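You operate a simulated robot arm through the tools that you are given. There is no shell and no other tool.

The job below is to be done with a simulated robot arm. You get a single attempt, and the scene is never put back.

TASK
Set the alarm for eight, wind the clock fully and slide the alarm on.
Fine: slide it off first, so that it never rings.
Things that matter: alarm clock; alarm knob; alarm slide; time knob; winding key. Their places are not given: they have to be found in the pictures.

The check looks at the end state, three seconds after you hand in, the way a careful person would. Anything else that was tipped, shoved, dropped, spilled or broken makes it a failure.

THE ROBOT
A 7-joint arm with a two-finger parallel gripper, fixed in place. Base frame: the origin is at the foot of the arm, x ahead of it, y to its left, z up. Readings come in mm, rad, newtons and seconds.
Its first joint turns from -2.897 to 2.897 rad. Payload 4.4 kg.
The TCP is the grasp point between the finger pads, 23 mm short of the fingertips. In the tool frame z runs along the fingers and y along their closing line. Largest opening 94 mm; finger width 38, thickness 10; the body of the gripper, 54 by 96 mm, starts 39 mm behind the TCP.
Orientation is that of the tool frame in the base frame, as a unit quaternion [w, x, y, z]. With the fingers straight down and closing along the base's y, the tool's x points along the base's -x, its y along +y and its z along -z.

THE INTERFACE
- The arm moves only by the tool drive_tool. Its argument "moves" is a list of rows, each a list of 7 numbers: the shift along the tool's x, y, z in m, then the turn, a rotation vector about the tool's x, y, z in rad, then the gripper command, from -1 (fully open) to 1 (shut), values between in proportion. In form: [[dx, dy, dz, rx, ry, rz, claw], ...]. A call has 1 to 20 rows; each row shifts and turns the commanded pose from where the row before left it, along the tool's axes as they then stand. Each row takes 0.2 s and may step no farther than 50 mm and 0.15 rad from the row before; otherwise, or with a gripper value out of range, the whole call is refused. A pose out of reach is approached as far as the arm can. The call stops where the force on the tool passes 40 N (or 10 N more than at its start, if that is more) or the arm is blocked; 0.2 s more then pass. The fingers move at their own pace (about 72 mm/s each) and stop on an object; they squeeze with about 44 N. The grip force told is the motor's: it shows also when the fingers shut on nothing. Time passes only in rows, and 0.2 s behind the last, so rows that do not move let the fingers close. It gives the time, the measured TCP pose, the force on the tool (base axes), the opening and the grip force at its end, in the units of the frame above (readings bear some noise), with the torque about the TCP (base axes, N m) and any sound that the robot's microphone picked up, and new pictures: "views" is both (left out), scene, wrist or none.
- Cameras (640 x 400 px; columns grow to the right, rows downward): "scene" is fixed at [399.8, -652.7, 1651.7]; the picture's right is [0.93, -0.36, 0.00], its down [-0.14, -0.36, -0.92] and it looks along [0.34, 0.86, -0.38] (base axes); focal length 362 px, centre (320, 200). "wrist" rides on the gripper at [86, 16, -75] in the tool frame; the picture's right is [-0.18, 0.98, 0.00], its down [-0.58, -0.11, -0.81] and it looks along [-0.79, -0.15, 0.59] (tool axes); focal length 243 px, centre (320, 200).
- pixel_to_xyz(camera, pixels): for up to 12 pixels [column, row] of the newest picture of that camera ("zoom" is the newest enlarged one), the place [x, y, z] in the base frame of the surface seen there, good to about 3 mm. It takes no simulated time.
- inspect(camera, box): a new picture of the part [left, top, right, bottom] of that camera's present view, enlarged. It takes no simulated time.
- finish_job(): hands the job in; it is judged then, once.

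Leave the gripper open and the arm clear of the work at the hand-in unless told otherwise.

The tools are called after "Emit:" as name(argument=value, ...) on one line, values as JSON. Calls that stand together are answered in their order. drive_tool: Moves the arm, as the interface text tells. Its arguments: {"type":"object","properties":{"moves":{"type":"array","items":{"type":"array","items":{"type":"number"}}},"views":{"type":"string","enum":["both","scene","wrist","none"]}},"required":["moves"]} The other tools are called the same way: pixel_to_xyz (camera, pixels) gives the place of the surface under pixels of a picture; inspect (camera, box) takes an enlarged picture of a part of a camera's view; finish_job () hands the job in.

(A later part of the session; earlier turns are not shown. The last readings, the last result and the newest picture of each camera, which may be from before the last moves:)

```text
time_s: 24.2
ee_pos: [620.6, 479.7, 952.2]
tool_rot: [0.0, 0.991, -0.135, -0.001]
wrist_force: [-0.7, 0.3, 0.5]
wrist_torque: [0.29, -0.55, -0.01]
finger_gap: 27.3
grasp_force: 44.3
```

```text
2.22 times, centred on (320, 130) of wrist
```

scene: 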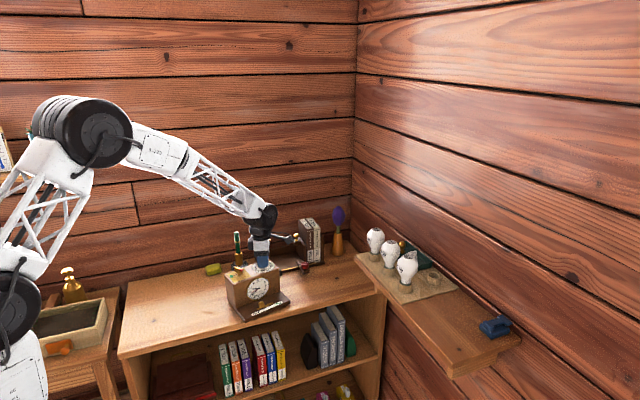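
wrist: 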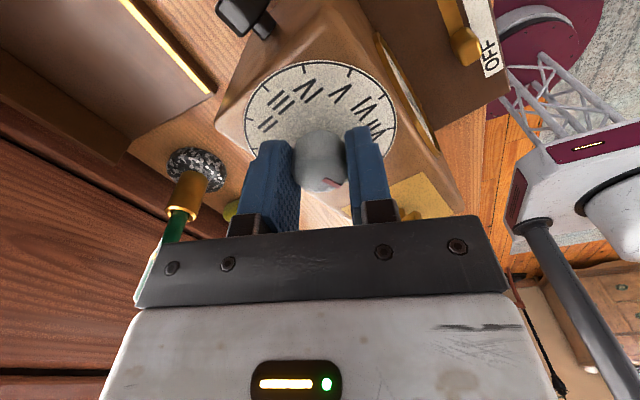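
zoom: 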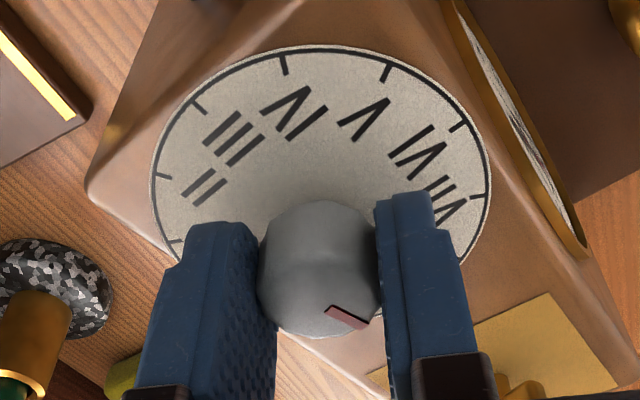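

The clock swung about 14° about the knob, with the knob itself stuck at about 8.55. I'll turn gently back clockwise 0.15 rad and see whether the knob or the whole clock moves. That tells me whether this is a one-way stop.

Emit:
drive_tool(moves=[[0, 0, 0, 0, 0, 0.05, 0.5], [0, 0, 0, 0, 0, 0.05, 0.5], [0, 0, 0, 0, 0, 0.05, 0.5]], views="both")

Emit:
inspect(camera="scene", box=[220, 250, 300, 325])

Emit:
inspect(camera="wrist", box=[210, 40, 430, 220])

```text
time_s: 25.0
ee_pos: [621.2, 480.8, 951.8]
tool_rot: [0.0, 0.978, -0.208, 0.0]
wrist_force: [-0.2, -0.4, -0.4]
wrist_torque: [0.21, -0.58, -0.02]
finger_gap: 27.5
grasp_force: 44.1
```

scene: 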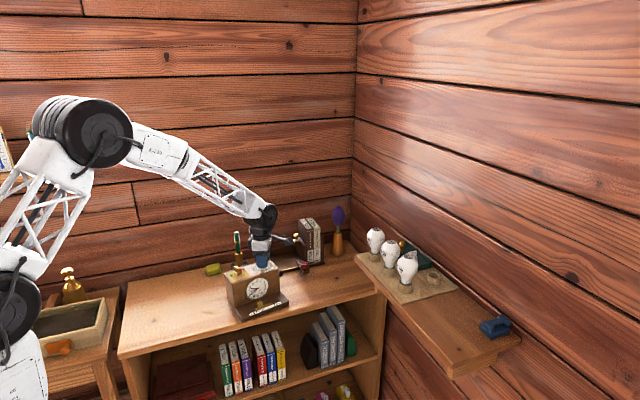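
wrist: 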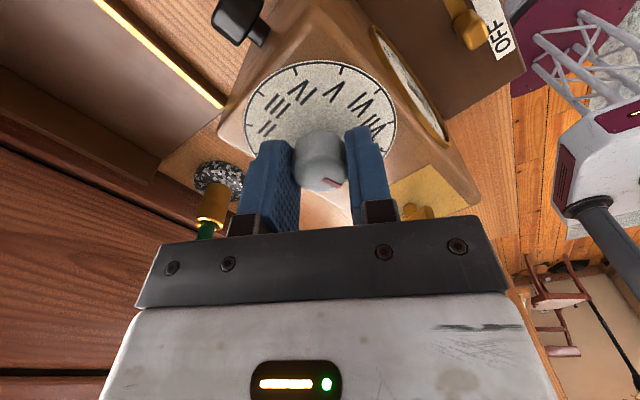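

```text
5.33 times, centred on (260, 288) of scene
```

zoom: 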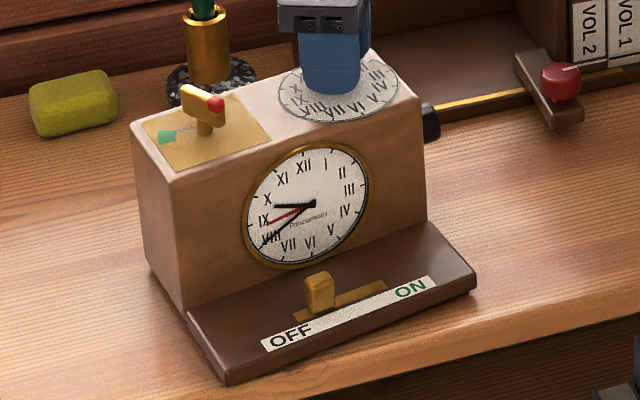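

```text
2.22 times, centred on (320, 130) of wrist
```

zoom: 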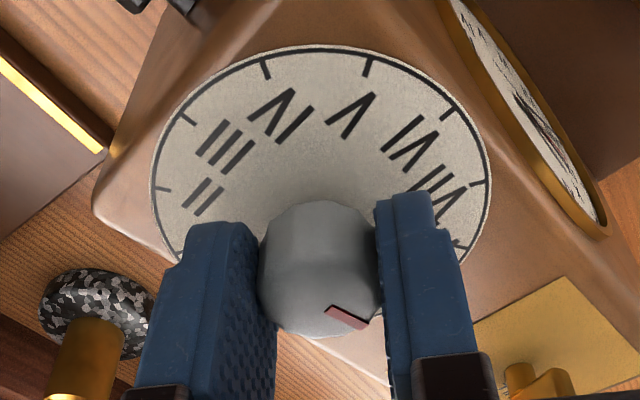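

Both moved a little this time, so it isn't a hard stop. The wrist torque about y (−0.58 N·m with no force) means my grip is slightly tilting the clock. That shifts its weight under the knob, so the clock turns easily. I'll let go to release the strain and check the clock's pose.

Emit:
drive_tool(moves=[[0, 0, 0, 0, 0, 0, 0.3], [0, 0, 0, 0, 0, 0, 0.0], [0, 0, 0, 0, 0, 0, -0.2]], views="both")

Emit:
inspect(camera="scene", box=[220, 250, 300, 325])

Emit:
pixel_to_xyz(camera="zoom", pixels=[[192, 318], [227, 378], [472, 280], [436, 230], [138, 130], [172, 175], [414, 110], [380, 60], [205, 120], [335, 60]])

Emit:
inspect(camera="wrist", box=[210, 40, 430, 220])

```text
time_s: 25.8
ee_pos: [621.7, 481.3, 951.0]
tool_rot: [-0.001, 0.978, -0.209, 0.0]
wrist_force: [0.7, 0.6, 0.1]
wrist_torque: [0.01, 0.01, -0.04]
finger_gap: 56.3
grasp_force: 0.0
```

scene: 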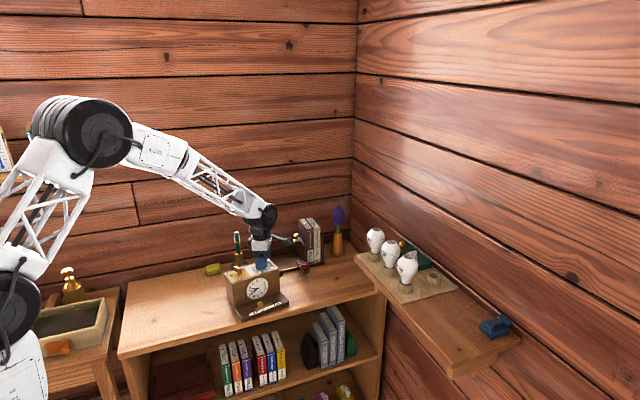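
wrist: 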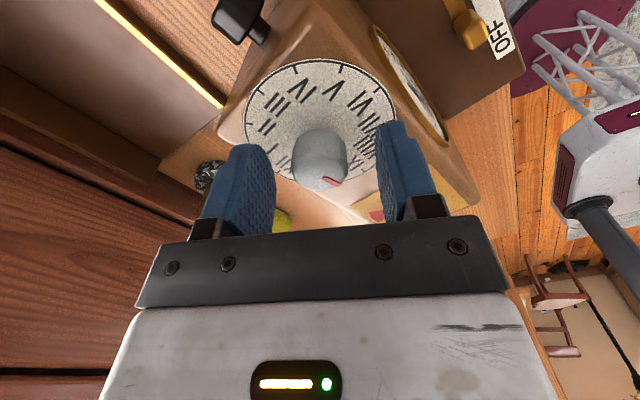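

```text
5.33 times, centred on (260, 288) of scene
```

zoom: 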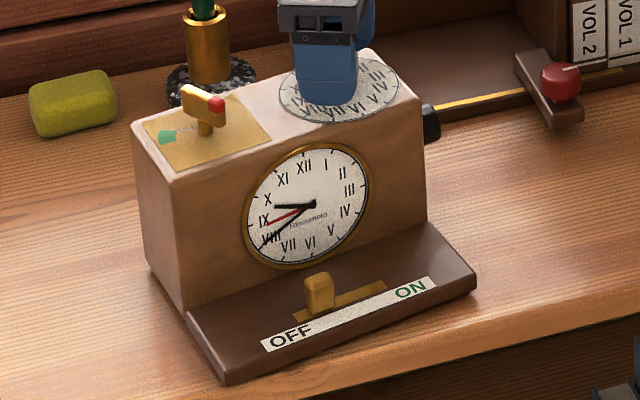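

```text
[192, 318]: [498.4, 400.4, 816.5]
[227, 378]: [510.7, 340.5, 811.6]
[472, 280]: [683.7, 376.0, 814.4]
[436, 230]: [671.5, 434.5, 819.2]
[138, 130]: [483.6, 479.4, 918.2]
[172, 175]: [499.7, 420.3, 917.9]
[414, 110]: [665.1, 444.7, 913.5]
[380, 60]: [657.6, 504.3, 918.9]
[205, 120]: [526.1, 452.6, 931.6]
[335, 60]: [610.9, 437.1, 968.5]
```

```text
2.22 times, centred on (320, 130) of wrist
```

zoom: 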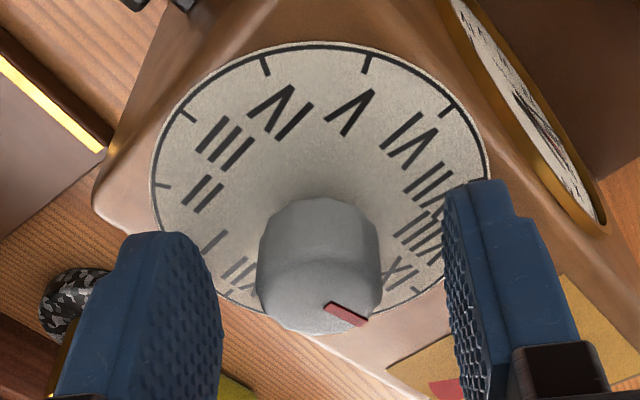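

With the gripper open, the forces are zero. The clock is upright but turned about 11° counter-clockwise. The knob centre looks about 1.5 mm off along the tool's x, so I'll correct that, regrip gently and read force and torque before turning. After that I'll turn much more slowly.

Emit:
drive_tool(moves=[[0.0015, 0, 0.001, 0, 0, 0, 0.2], [0, 0, 0, 0, 0, 0, 0.36], [0, 0, 0, 0, 0, 0, 0.4], [0, 0, 0, 0, 0, 0, 0.42], [0, 0, 0, 0, 0, 0, 0.42]], views="none")

```text
time_s: 27.0
ee_pos: [621.0, 480.4, 950.4]
tool_rot: [-0.002, 0.978, -0.208, 0.0]
wrist_force: [1.7, 3.7, 0.2]
wrist_torque: [0.03, -0.05, 0.0]
finger_gap: 28.9
grasp_force: 2.2
```

Only one finger touches (4 N along −tool y), so the knob lies slightly to that side. I'll shift 0.8 mm that way.

Emit:
drive_tool(moves=[[0, -0.0008, 0, 0, 0, 0, 0.42], [0, 0, 0, 0, 0, 0, 0.42]], views="none")

```text
time_s: 27.6
ee_pos: [622.0, 481.3, 950.1]
tool_rot: [0.0, 0.978, -0.209, 0.0]
wrist_force: [-1.1, -1.9, 0.0]
wrist_torque: [-0.02, 0.06, 0.0]
finger_gap: 27.9
grasp_force: 0.8
```

Nearly centred (2 N). I'll come back 0.3 mm and close slightly more, to see what grip force a small overclose gives.

Emit:
drive_tool(moves=[[0, 0.0003, 0, 0, 0, 0, 0.44], [0, 0, 0, 0, 0, 0, 0.44]], views="none")

```text
time_s: 28.2
ee_pos: [623.6, 480.3, 951.3]
tool_rot: [-0.001, 0.978, -0.209, 0.001]
wrist_force: [-1.3, -3.0, 1.7]
wrist_torque: [-0.26, 0.15, -0.02]
finger_gap: 27.8
grasp_force: 43.5
```

Gripped at 27.8 mm with only 3 N side force and 0.3 N·m torque. I'll press down slightly to hold the clock still, then turn counter-clockwise slowly, 0.03 rad per row for 5 rows, and compare.

Emit:
drive_tool(moves=[[0, 0.0002, 0.0006, 0, 0, 0, 0.44], [0, 0, 0, 0, 0, -0.03, 0.44], [0, 0, 0, 0, 0, -0.03, 0.44], [0, 0, 0, 0, 0, -0.03, 0.44], [0, 0, 0, 0, 0, -0.03, 0.44], [0, 0, 0, 0, 0, -0.03, 0.44]], views="both")

Emit:
inspect(camera="scene", box=[220, 250, 300, 325])

Emit:
inspect(camera="wrist", box=[210, 40, 430, 220])

```text
time_s: 29.6
ee_pos: [621.3, 479.8, 950.7]
tool_rot: [-0.001, 0.991, -0.135, 0.001]
wrist_force: [-13.8, 1.8, 21.3]
wrist_torque: [-0.23, 0.27, 0.0]
finger_gap: 27.4
grasp_force: 44.4
```

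scene: 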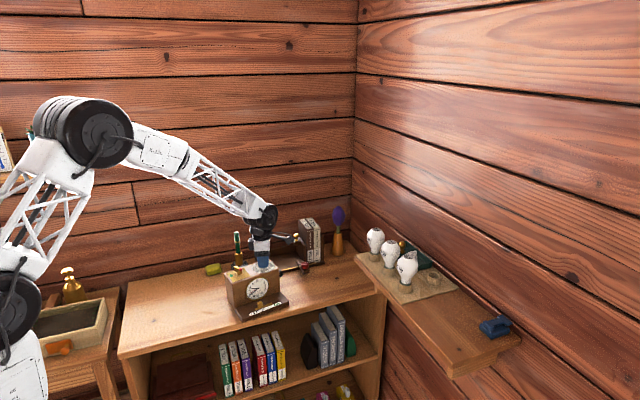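
wrist: 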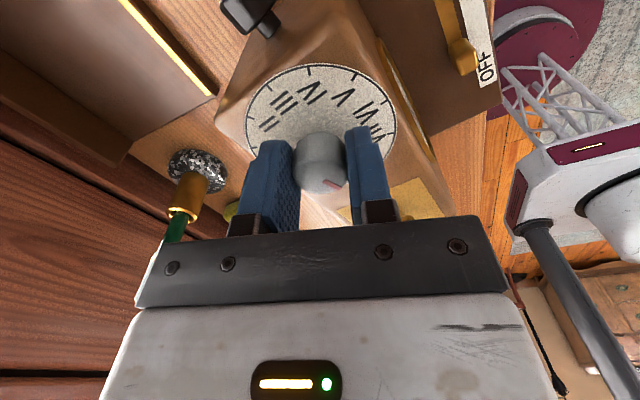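

```text
5.33 times, centred on (260, 288) of scene
```

zoom: 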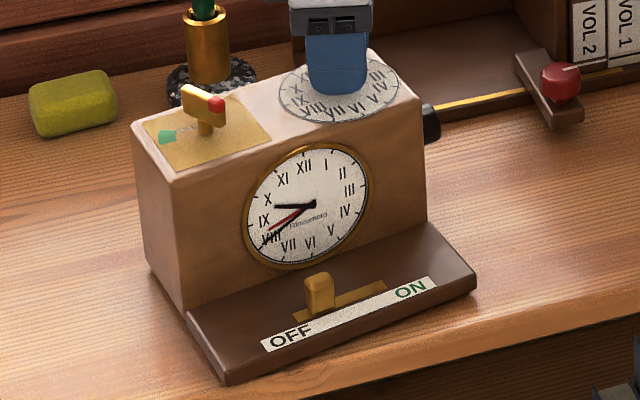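

```text
2.22 times, centred on (320, 130) of wrist
```

zoom: 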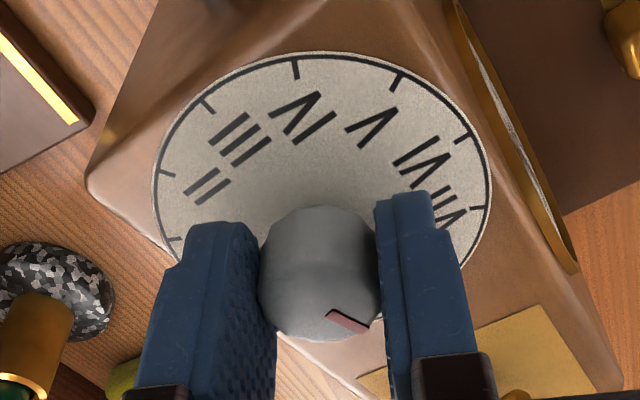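

The clock stayed put and the knob turned. The down-press works (21 N). I'll enlarge the face to read the red hand.

Emit:
inspect(camera="scene", box=[243, 273, 273, 303])

```text
13.33 times, centred on (258, 288) of scene
```

zoom: 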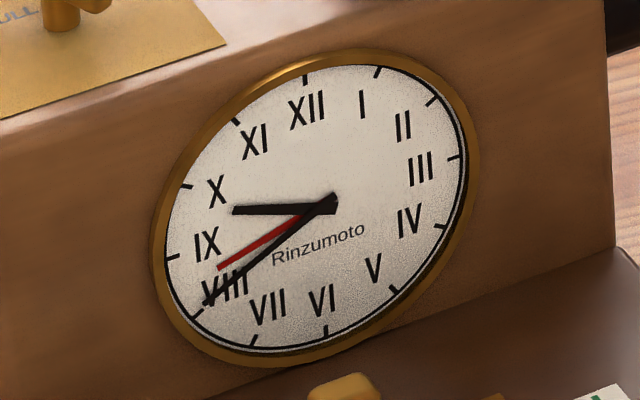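

The red hand reads about 8.5; the minute hand creeps because the clock runs in real time. About 15° remain. I'll relieve the −x force slightly, keep the down-press and turn 0.18 rad more, slowly.

Emit:
drive_tool(moves=[[-0.0006, 0, 0, 0, 0, 0, 0.44], [0, 0, 0, 0, 0, -0.03, 0.44], [0, 0, 0, 0, 0, -0.03, 0.44], [0, 0, 0, 0, 0, -0.03, 0.44], [0, 0, 0, 0, 0, -0.03, 0.44], [0, 0, 0, 0, 0, -0.03, 0.44], [0, 0, 0, 0, 0, -0.03, 0.44]], views="both")

Emit:
inspect(camera="scene", box=[243, 273, 273, 303])

Emit:
inspect(camera="scene", box=[220, 250, 300, 325])

```text
time_s: 31.2
ee_pos: [622.5, 480.4, 950.6]
tool_rot: [-0.001, 0.999, -0.045, 0.0]
wrist_force: [1.2, 12.6, 21.1]
wrist_torque: [-0.21, -0.59, 0.0]
finger_gap: 27.5
grasp_force: 44.3
```

scene: 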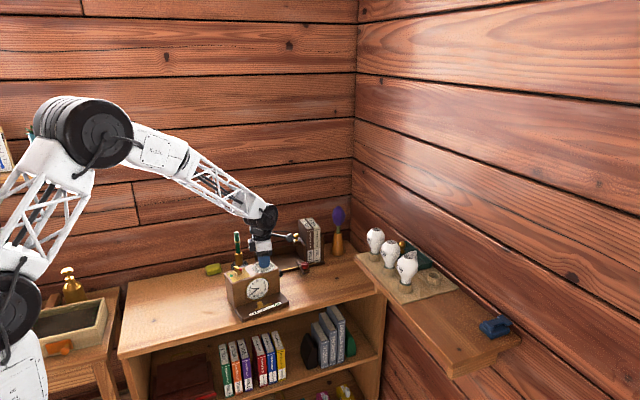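
wrist: 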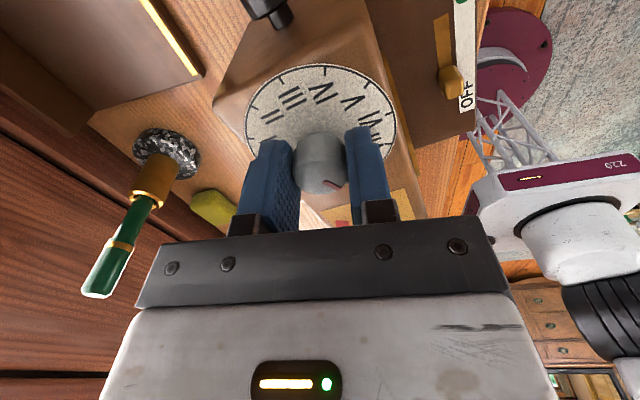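

```text
13.33 times, centred on (258, 288) of scene
```

zoom: 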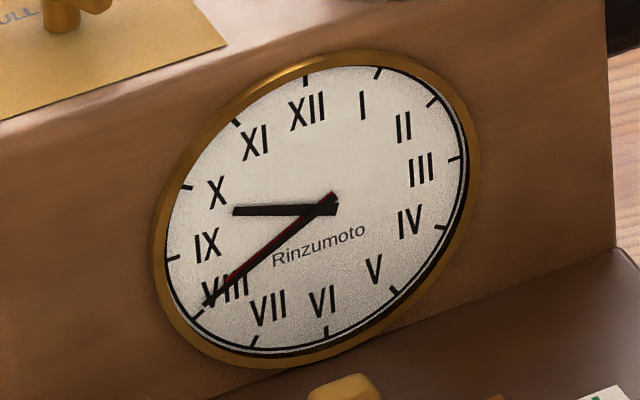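

```text
5.33 times, centred on (260, 288) of scene
```

zoom: 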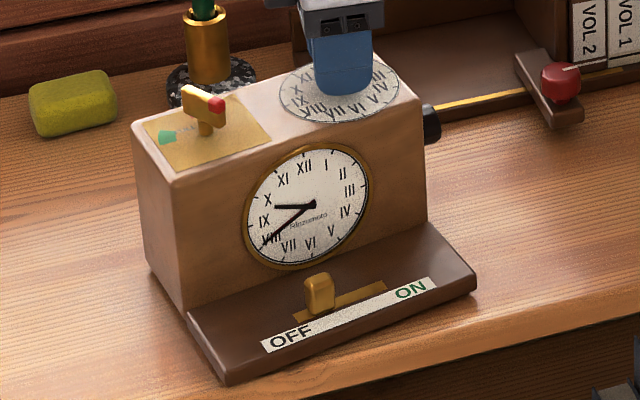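

The clock hasn't moved, and the red hand now lies just behind the minute hand (which is a hair past VIII), so it's at about 8.15. I'll turn about 4.5° more, easing the sideways load.

Emit:
drive_tool(moves=[[0, -0.0005, 0, 0, 0, 0, 0.44], [0, 0, 0, 0, 0, -0.027, 0.44], [0, 0, 0, 0, 0, -0.027, 0.44], [0, 0, 0, 0, 0, -0.026, 0.44], [0, 0, 0, 0, 0, 0, 0.44]], views="both")

Emit:
inspect(camera="scene", box=[246, 276, 270, 300])

Emit:
inspect(camera="wrist", box=[210, 40, 430, 220])

```text
time_s: 32.4
ee_pos: [620.4, 480.8, 949.2]
tool_rot: [-0.001, 1.0, -0.005, 0.001]
wrist_force: [19.6, 0.0, 24.1]
wrist_torque: [-0.33, -0.23, 0.03]
finger_gap: 27.5
grasp_force: 44.5
```

scene: 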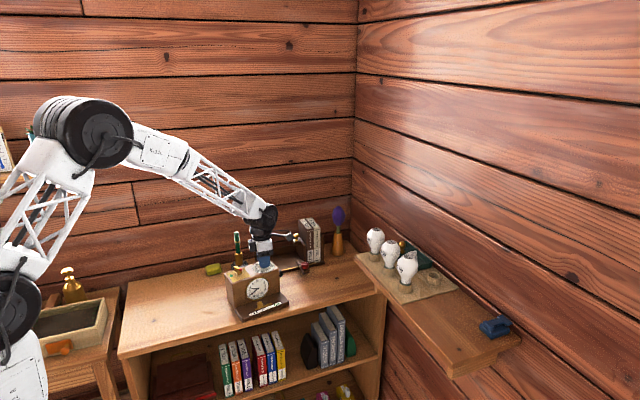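
wrist: 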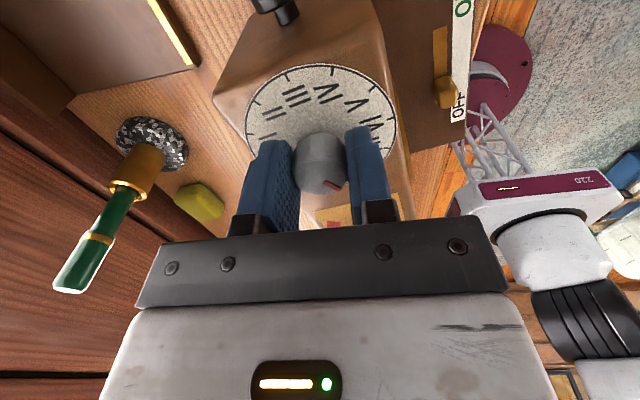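

```text
16.00 times, centred on (258, 288) of scene
```

zoom: 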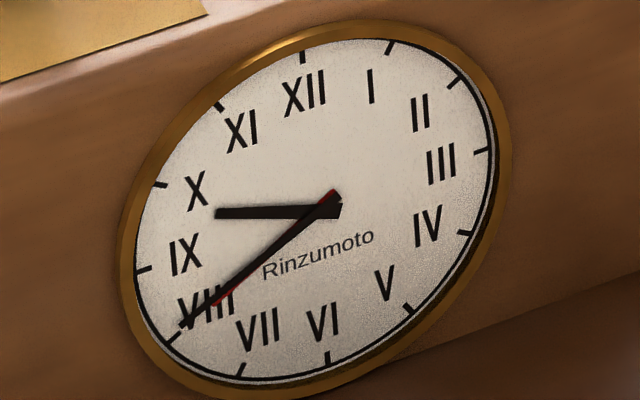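

```text
2.22 times, centred on (320, 130) of wrist
```

zoom: 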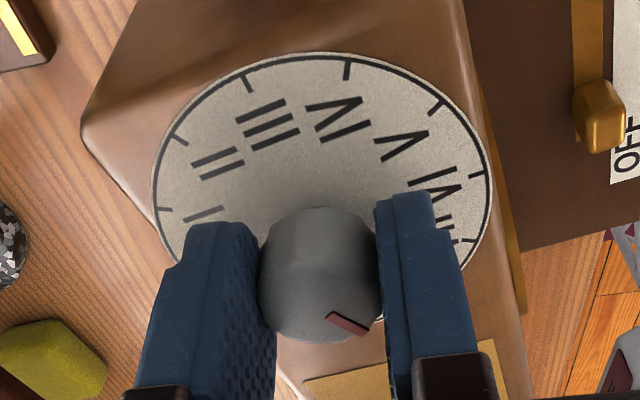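

The red hand is now just on the lower side of the minute hand, at about VIII. I'll relieve the press and side load, open the fingers and rise straight up to measure from above.

Emit:
drive_tool(moves=[[0.0008, 0, -0.001, 0, 0, 0, 0.44], [0, 0, 0, 0, 0, 0, 0.3], [0, 0, 0, 0, 0, 0, 0.0], [0, 0, 0, 0, 0, 0, -0.3], [0, 0, -0.03, 0, 0, 0, -0.3], [0, 0, -0.04, 0, 0, 0, -0.3], [0, 0, -0.04, 0, 0, 0, -0.3]], views="both")

Emit:
inspect(camera="scene", box=[220, 250, 300, 325])

Emit:
inspect(camera="scene", box=[246, 276, 270, 300])

```text
time_s: 34.0
ee_pos: [620.9, 481.1, 1061.7]
tool_rot: [-0.001, 1.0, -0.005, 0.0]
wrist_force: [-0.9, -0.6, -1.3]
wrist_torque: [0.04, 0.0, 0.0]
finger_gap: 60.8
grasp_force: 0.0
```

scene: 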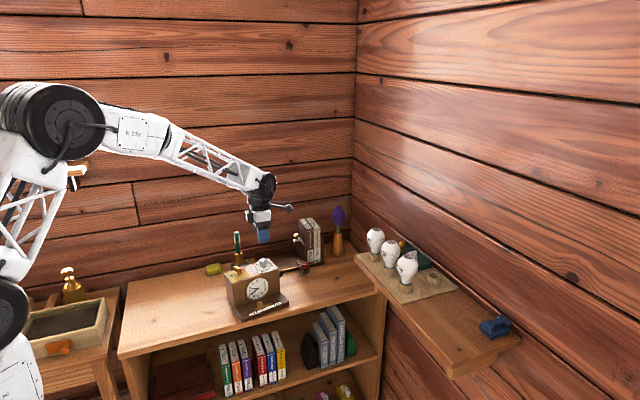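
wrist: 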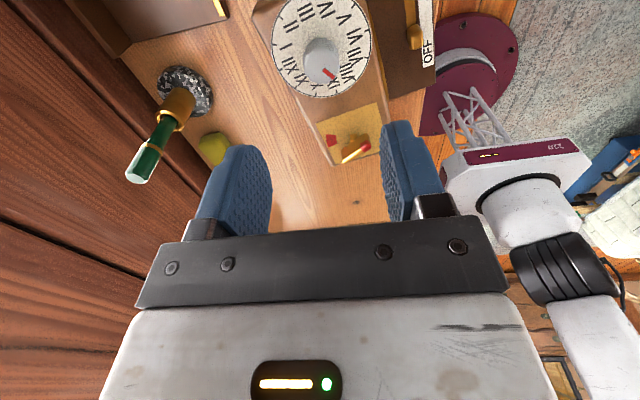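

```text
5.33 times, centred on (260, 288) of scene
```

zoom: 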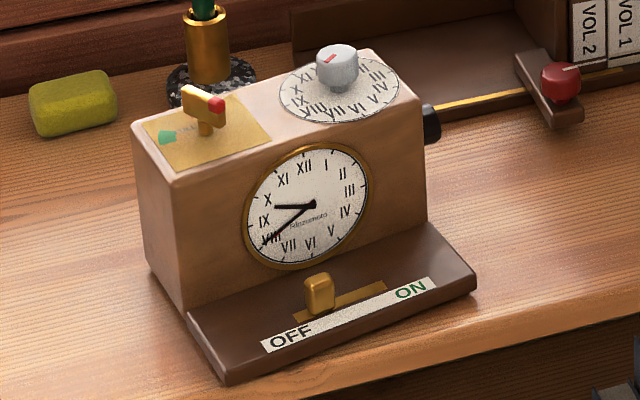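

```text
16.00 times, centred on (258, 288) of scene
```

zoom: 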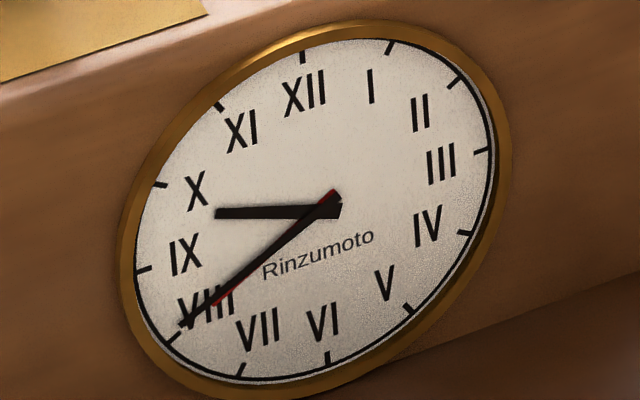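

The hand stayed where it was on release, and the clock didn't move. I'll enlarge the dial from the wrist (columns 265–375, rows 0–100) for the knob's mark.

Emit:
inspect(camera="wrist", box=[262, 0, 382, 100])

Emit:
inspect(camera="scene", box=[249, 281, 265, 295])

```text
4.00 times, centred on (322, 50) of wrist
```

zoom: 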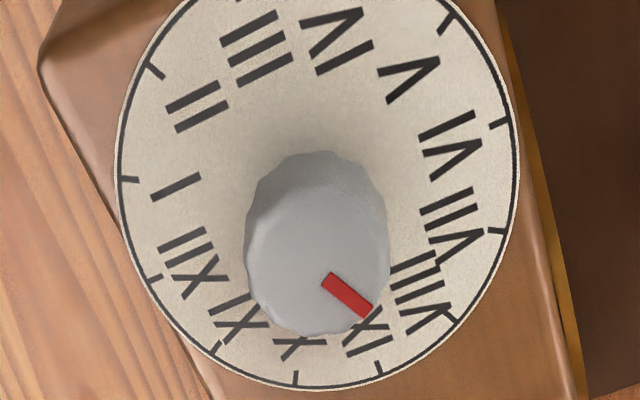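

```text
16.00 times, centred on (257, 288) of scene
```

zoom: 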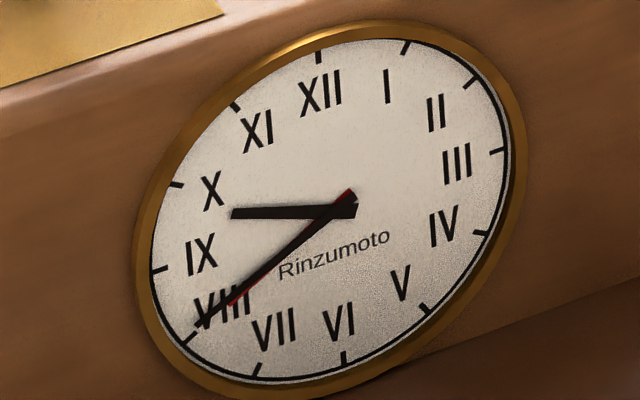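

The knob's mark lines up with VIII to within about 1°, and the red hand agrees, so the alarm is set for eight. Next comes the key. With the clock turned about 11.6°, its axis should be near (525, 459). I'll turn the gripper so it closes across the key's bar, move above it and look.

Emit:
drive_tool(moves=[[0, 0, 0, 0, 0, 0.1386, -0.3], [0, 0, 0, 0, 0, 0.1386, -0.3], [0, 0, 0, 0, 0, 0.1386, -0.3], [0, 0, 0, 0, 0, 0.1386, -0.3], [0, 0, 0, 0, 0, 0.1386, -0.3], [0, 0, 0, 0, 0, 0.1386, -0.3], [0, 0, 0, 0, 0, 0.1386, -0.3], [-0.012, 0.0305, 0, 0, 0, 0, -0.3], [-0.012, 0.0305, 0, 0, 0, 0, -0.3], [-0.012, 0.0305, 0, 0, 0, 0, -0.3], [0, 0, 0.03, 0, 0, 0, -0.3], [0, 0, 0.03, 0, 0, 0, -0.3], [0, 0, 0, 0, 0, 0, -0.3]], views="both")

Emit:
inspect(camera="wrist", box=[230, 30, 430, 200])

```text
time_s: 36.8
ee_pos: [527.3, 459.3, 999.0]
tool_rot: [0.0, 0.882, -0.472, 0.001]
wrist_force: [0.2, -0.1, 0.1]
wrist_torque: [0.0, -0.01, -0.02]
finger_gap: 61.1
grasp_force: 0.1
```

scene: 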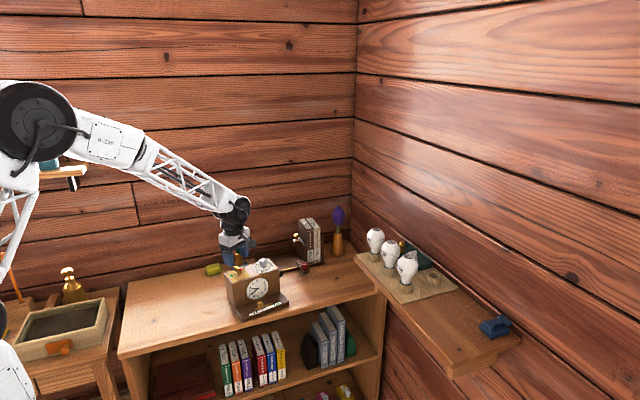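
wrist: 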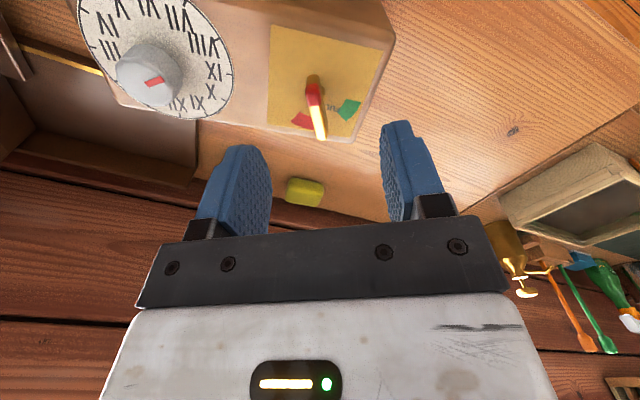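

```text
2.35 times, centred on (330, 115) of wrist
```

zoom: 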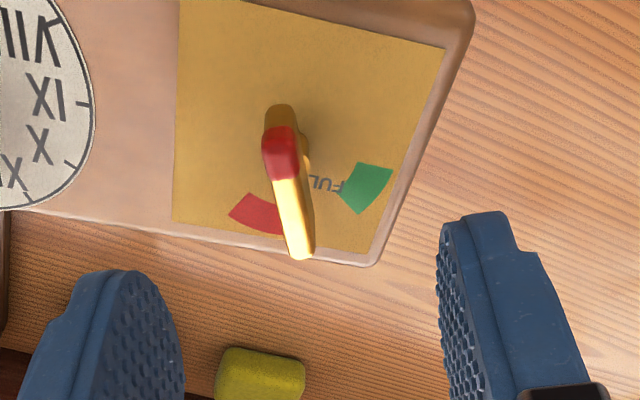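

The key's bar is nearly in line with the tool. I'll measure its ends, the plate corners and the green patch in this zoom.

Emit:
pixel_to_xyz(camera="zoom", pixels=[[280, 135], [282, 165], [290, 195], [297, 225], [300, 250], [443, 50], [370, 253], [174, 220], [365, 187], [258, 215], [285, 150], [276, 165]])

Emit:
pixel_to_xyz(camera="wrist", pixels=[[272, 25], [394, 50], [269, 123], [360, 136], [313, 90], [321, 135], [317, 115], [312, 82], [155, 60], [150, 105]])

```text
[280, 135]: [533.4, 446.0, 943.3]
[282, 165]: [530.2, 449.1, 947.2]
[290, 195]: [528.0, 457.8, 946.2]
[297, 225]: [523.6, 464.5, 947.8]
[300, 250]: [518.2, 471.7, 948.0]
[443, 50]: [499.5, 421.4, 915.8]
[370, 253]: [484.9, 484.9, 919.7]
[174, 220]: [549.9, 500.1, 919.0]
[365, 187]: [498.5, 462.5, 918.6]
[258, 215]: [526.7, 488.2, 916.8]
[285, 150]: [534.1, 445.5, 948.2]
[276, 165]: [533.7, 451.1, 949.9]
```

```text
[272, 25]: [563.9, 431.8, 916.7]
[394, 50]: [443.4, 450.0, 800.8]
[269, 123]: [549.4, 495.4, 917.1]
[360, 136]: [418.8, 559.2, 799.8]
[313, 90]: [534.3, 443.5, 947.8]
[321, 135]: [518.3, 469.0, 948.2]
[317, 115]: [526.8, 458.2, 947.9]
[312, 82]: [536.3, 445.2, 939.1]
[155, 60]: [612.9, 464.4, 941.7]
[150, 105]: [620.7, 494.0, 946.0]
```

Key axis is about (525.5, 458.5), within 2 mm and 2° of my pose. I'll correct that slightly and lower around the bar with the fingers open.

Emit:
drive_tool(moves=[[0.002, 0, 0, 0, 0, 0.03, -0.3], [0, 0, 0.02, 0, 0, 0, -0.3], [0, 0, 0.02, 0, 0, 0, -0.3], [0, 0, 0.006, 0, 0, 0, -0.3], [0, 0, 0, 0, 0, 0, -0.3]], views="wrist")

Emit:
inspect(camera="wrist", box=[230, 60, 430, 230])

```text
time_s: 38.0
ee_pos: [526.4, 458.6, 954.7]
tool_rot: [0.0, 0.875, -0.484, 0.001]
wrist_force: [0.4, 0.0, 0.5]
wrist_torque: [-0.01, 0.01, 0.0]
finger_gap: 60.9
grasp_force: 0.1
```

wrist: 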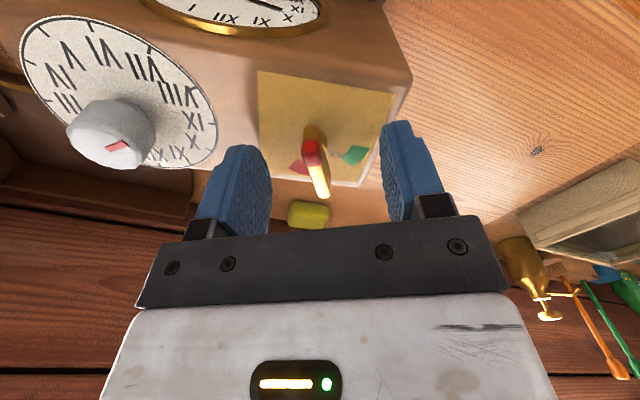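

```text
2.35 times, centred on (330, 145) of wrist
```

zoom: 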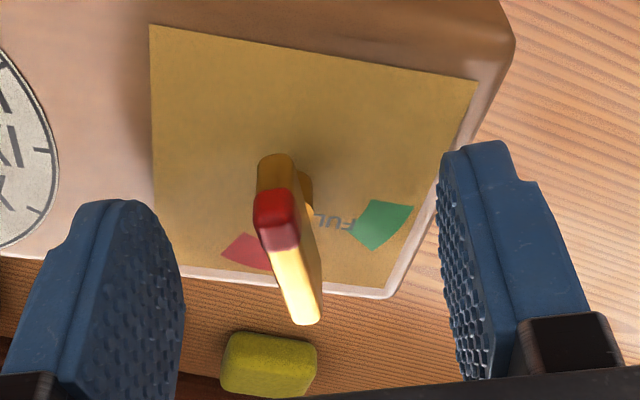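

The bar is centred along the fingers but about 1.2 mm to the −y side of the tool. I'll shift, lower 3 mm and close in stages, watching for side force.

Emit:
drive_tool(moves=[[0, -0.0012, 0.003, 0, 0, 0, 0.2], [0, 0, 0, 0, 0, 0, 0.55], [0, 0, 0, 0, 0, 0, 0.7], [0, 0, 0, 0, 0, 0, 0.76], [0, 0, 0, 0, 0, 0, 0.78], [0, 0, 0, 0, 0, 0, 0.78]], views="wrist")

```text
time_s: 39.4
ee_pos: [527.2, 458.9, 950.9]
tool_rot: [-0.001, 0.875, -0.483, 0.001]
wrist_force: [-0.1, -0.1, 0.5]
wrist_torque: [0.01, -0.02, -0.02]
finger_gap: 10.4
grasp_force: 0.1
```

wrist: 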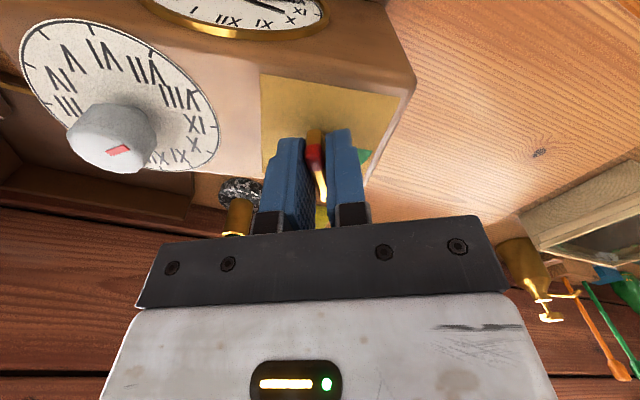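

Gap 10.4 mm with no contact yet. I'll close further in small steps.

Emit:
drive_tool(moves=[[0, 0, 0, 0, 0, 0, 0.8], [0, 0, 0, 0, 0, 0, 0.82], [0, 0, 0, 0, 0, 0, 0.82]], views="none")

```text
time_s: 40.2
ee_pos: [528.5, 458.6, 951.6]
tool_rot: [-0.001, 0.875, -0.484, 0.0]
wrist_force: [2.4, 2.0, -0.2]
wrist_torque: [0.06, -0.07, 0.0]
finger_gap: 9.4
grasp_force: 2.1
```

One finger touches (3 N toward −tool y). I'll shift 0.4 mm that way and close fully onto the bar.

Emit:
drive_tool(moves=[[0, -0.0005, 0, 0, 0, 0, 0.82], [0, 0, 0, 0, 0, 0, 0.84], [0, 0, 0, 0, 0, 0, 0.84]], views="none")

```text
time_s: 41.0
ee_pos: [528.5, 458.6, 951.5]
tool_rot: [-0.001, 0.875, -0.484, 0.0]
wrist_force: [-8.2, -0.3, 1.1]
wrist_torque: [-0.02, 0.16, 0.05]
finger_gap: 9.3
grasp_force: 44.2
```

The bar is gripped (9.3 mm, 44 N). I'll ease the small side load, press down lightly to steady the clock, and turn clockwise slowly by 0.15 rad as a test.

Emit:
drive_tool(moves=[[-0.0002, 0.0003, 0.0006, 0, 0, 0, 0.84], [0, 0, 0, 0, 0, 0.03, 0.84], [0, 0, 0, 0, 0, 0.03, 0.84], [0, 0, 0, 0, 0, 0.03, 0.84], [0, 0, 0, 0, 0, 0.03, 0.84], [0, 0, 0, 0, 0, 0.03, 0.84]], views="both")

Emit:
inspect(camera="scene", box=[220, 250, 300, 325])

Emit:
inspect(camera="wrist", box=[230, 60, 430, 230])

```text
time_s: 42.4
ee_pos: [529.6, 458.9, 951.3]
tool_rot: [-0.001, 0.837, -0.547, 0.0]
wrist_force: [-4.2, 7.1, 8.1]
wrist_torque: [0.04, 0.04, 0.01]
finger_gap: 9.2
grasp_force: 43.3
```

scene: 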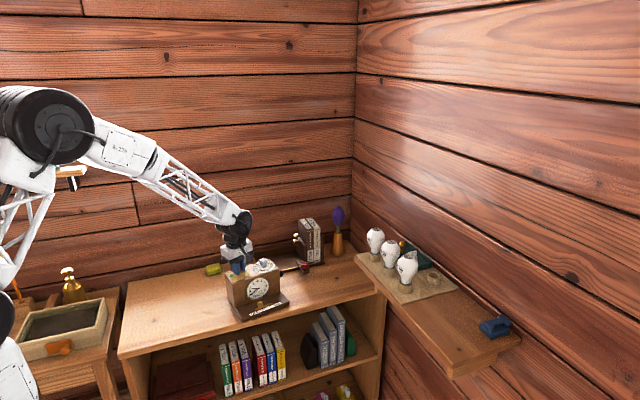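
wrist: 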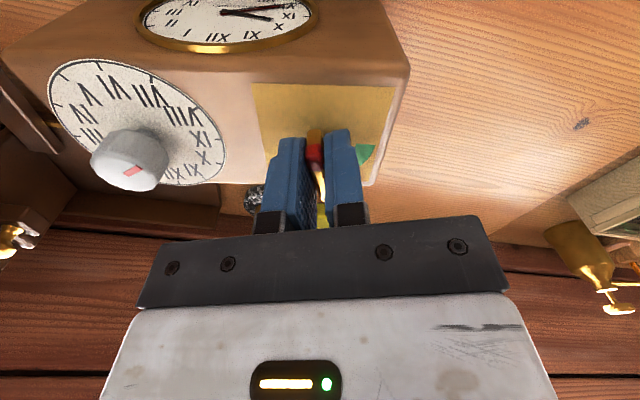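

```text
5.33 times, centred on (260, 288) of scene
```

zoom: 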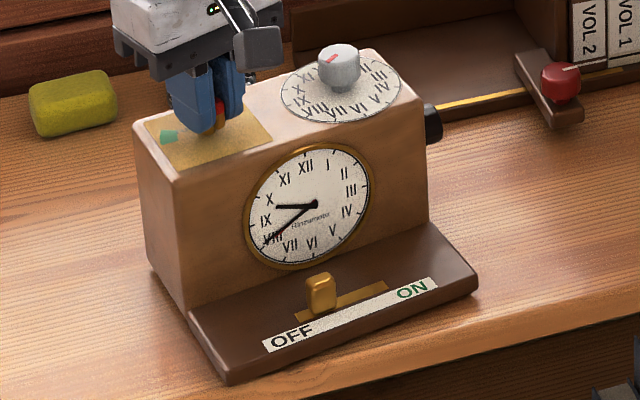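

```text
2.35 times, centred on (330, 145) of wrist
```

zoom: 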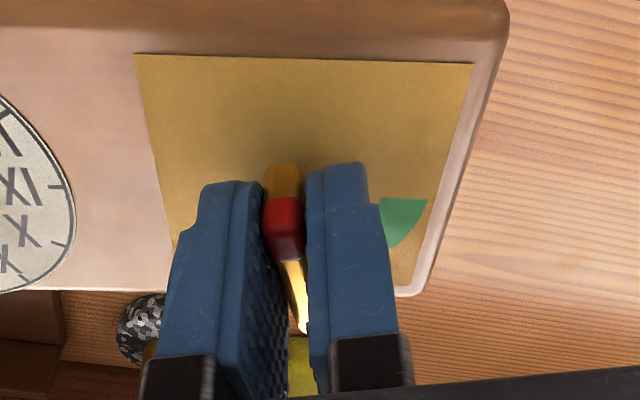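

The key turned and the clock stayed put. I'll go on clockwise by 0.32 rad, easing the load along the bar first.

Emit:
drive_tool(moves=[[-0.0004, 0, 0, 0, 0, 0, 0.84], [0, 0, 0, 0, 0, 0.04, 0.84], [0, 0, 0, 0, 0, 0.04, 0.84], [0, 0, 0, 0, 0, 0.04, 0.84], [0, 0, 0, 0, 0, 0.04, 0.84], [0, 0, 0, 0, 0, 0.04, 0.84], [0, 0, 0, 0, 0, 0.04, 0.84], [0, 0, 0, 0, 0, 0.04, 0.84], [0, 0, 0, 0, 0, 0.04, 0.84]], views="both")

Emit:
inspect(camera="scene", box=[220, 250, 300, 325])

```text
time_s: 44.4
ee_pos: [527.7, 459.6, 951.5]
tool_rot: [0.001, 0.738, -0.675, 0.0]
wrist_force: [0.5, -4.8, 1.8]
wrist_torque: [-0.36, -0.08, -0.03]
finger_gap: 8.9
grasp_force: 44.4
```

scene: 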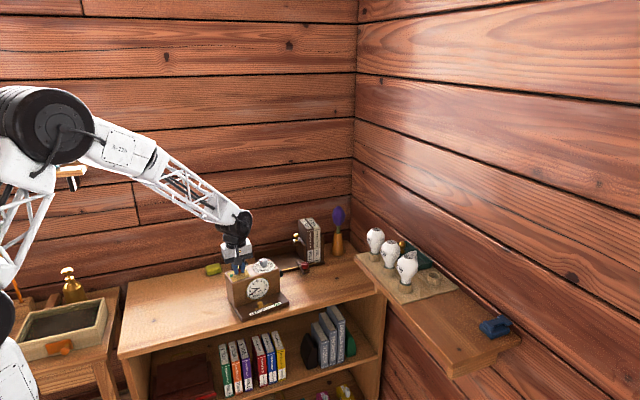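
wrist: 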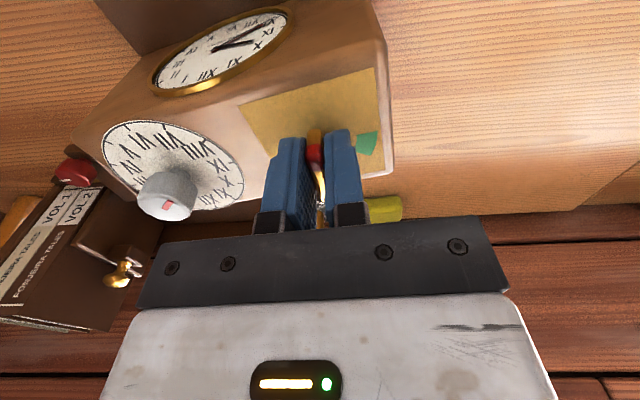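

```text
5.33 times, centred on (260, 288) of scene
```

zoom: 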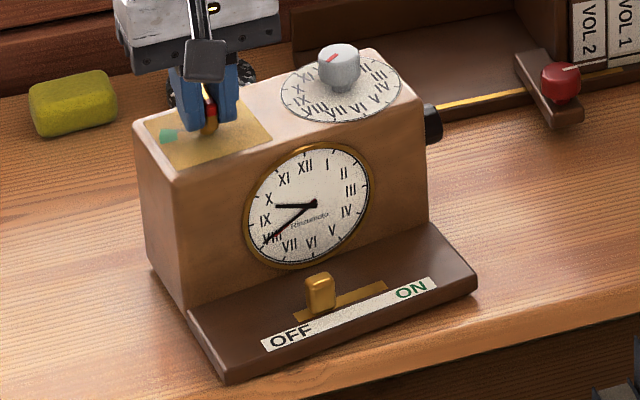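

The clock is still fixed and the key is turning (0.47 rad so far). I'll restore a light down-press and turn 0.48 rad more.

Emit:
drive_tool(moves=[[0.0002, 0, 0.0005, 0, 0, 0, 0.84], [0, 0, 0, 0, 0, 0.04, 0.84], [0, 0, 0, 0, 0, 0.04, 0.84], [0, 0, 0, 0, 0, 0.04, 0.84], [0, 0, 0, 0, 0, 0.04, 0.84], [0, 0, 0, 0, 0, 0.04, 0.84], [0, 0, 0, 0, 0, 0.04, 0.84], [0, 0, 0, 0, 0, 0.04, 0.84], [0, 0, 0, 0, 0, 0.04, 0.84], [0, 0, 0, 0, 0, 0.04, 0.84], [0, 0, 0, 0, 0, 0.04, 0.84], [0, 0, 0, 0, 0, 0.04, 0.84], [0, 0, 0, 0, 0, 0.04, 0.84]], views="both")

Emit:
inspect(camera="scene", box=[220, 250, 300, 325])

Emit:
inspect(camera="wrist", box=[230, 60, 430, 230])

```text
time_s: 47.2
ee_pos: [528.4, 460.4, 950.3]
tool_rot: [0.0, -0.557, 0.83, -0.001]
wrist_force: [-9.8, -14.1, 23.5]
wrist_torque: [-0.28, 0.24, 0.02]
finger_gap: 9.4
grasp_force: 43.9
```

scene: 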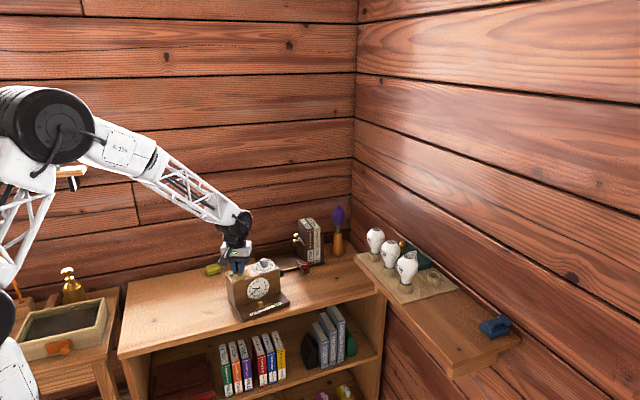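
wrist: 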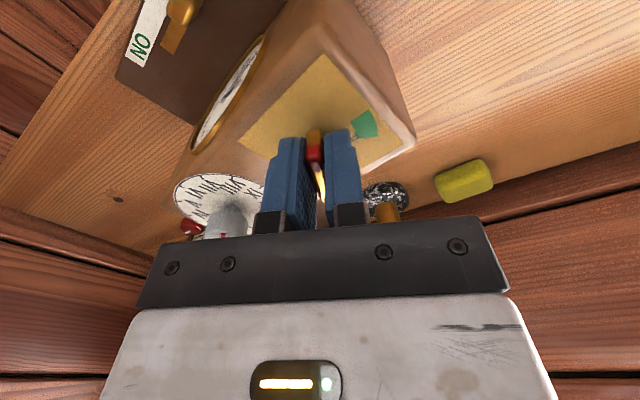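

```text
5.33 times, centred on (260, 288) of scene
```

zoom: 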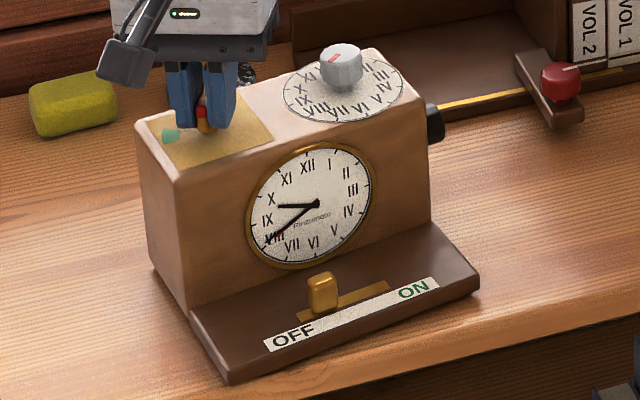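

```text
2.35 times, centred on (330, 145) of wrist
```

zoom: 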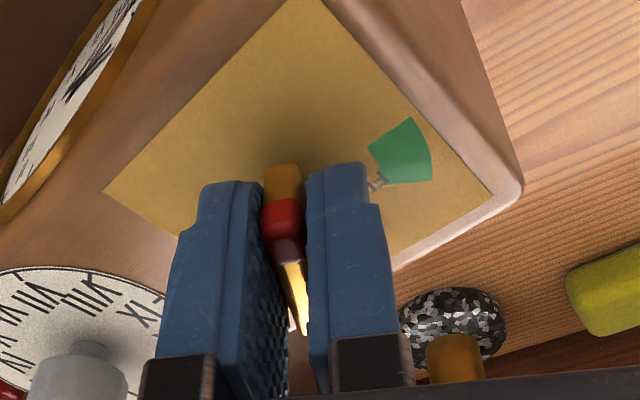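

The clock is still fixed; the red tip is now at about 202° and the green centre is at about 275°. I'll ease the 17 N along the bar and some of the press, then turn 0.48 rad more.

Emit:
drive_tool(moves=[[0.0008, 0.0001, -0.0003, 0, 0, 0, 0.84], [0, 0, 0, 0, 0, 0.04, 0.84], [0, 0, 0, 0, 0, 0.04, 0.84], [0, 0, 0, 0, 0, 0.04, 0.84], [0, 0, 0, 0, 0, 0.04, 0.84], [0, 0, 0, 0, 0, 0.04, 0.84], [0, 0, 0, 0, 0, 0.04, 0.84], [0, 0, 0, 0, 0, 0.04, 0.84], [0, 0, 0, 0, 0, 0.04, 0.84], [0, 0, 0, 0, 0, 0.04, 0.84], [0, 0, 0, 0, 0, 0.04, 0.84], [0, 0, 0, 0, 0, 0.04, 0.84], [0, 0, 0, 0, 0, 0.04, 0.84]], views="both")

Emit:
inspect(camera="scene", box=[220, 250, 300, 325])

Emit:
inspect(camera="wrist", box=[230, 60, 430, 230])

```text
time_s: 50.0
ee_pos: [529.0, 458.6, 951.3]
tool_rot: [0.0, -0.345, 0.939, 0.0]
wrist_force: [-1.2, 0.6, 0.1]
wrist_torque: [-0.17, 0.38, 0.01]
finger_gap: 9.3
grasp_force: 44.2
```

scene: 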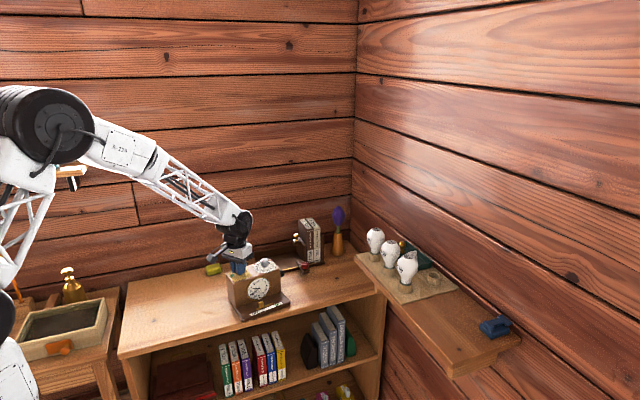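
wrist: 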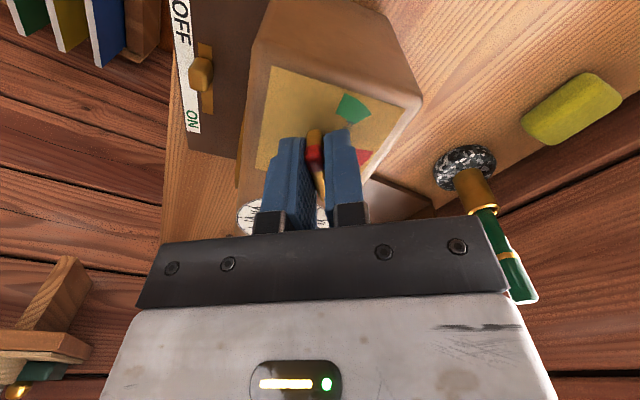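

```text
5.33 times, centred on (260, 288) of scene
```

zoom: 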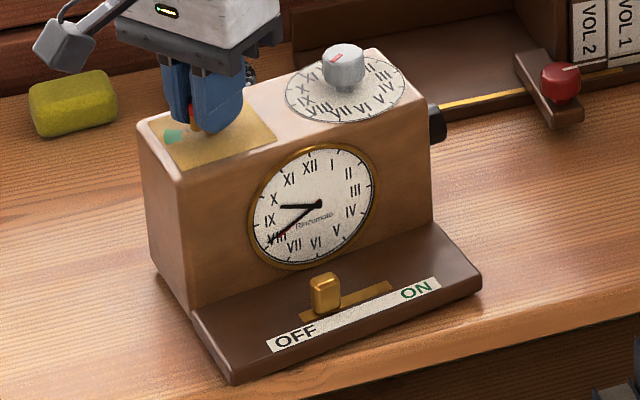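

```text
2.35 times, centred on (330, 145) of wrist
```

zoom: 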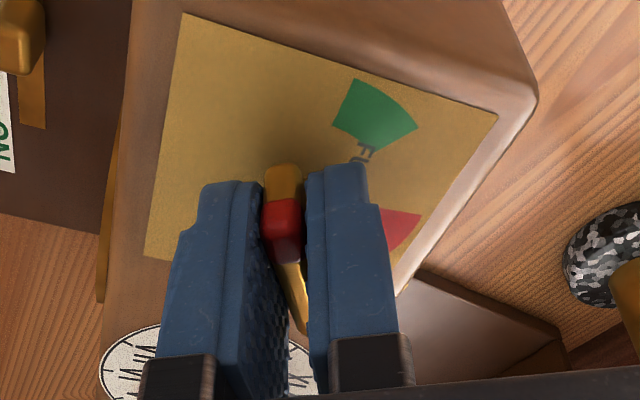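

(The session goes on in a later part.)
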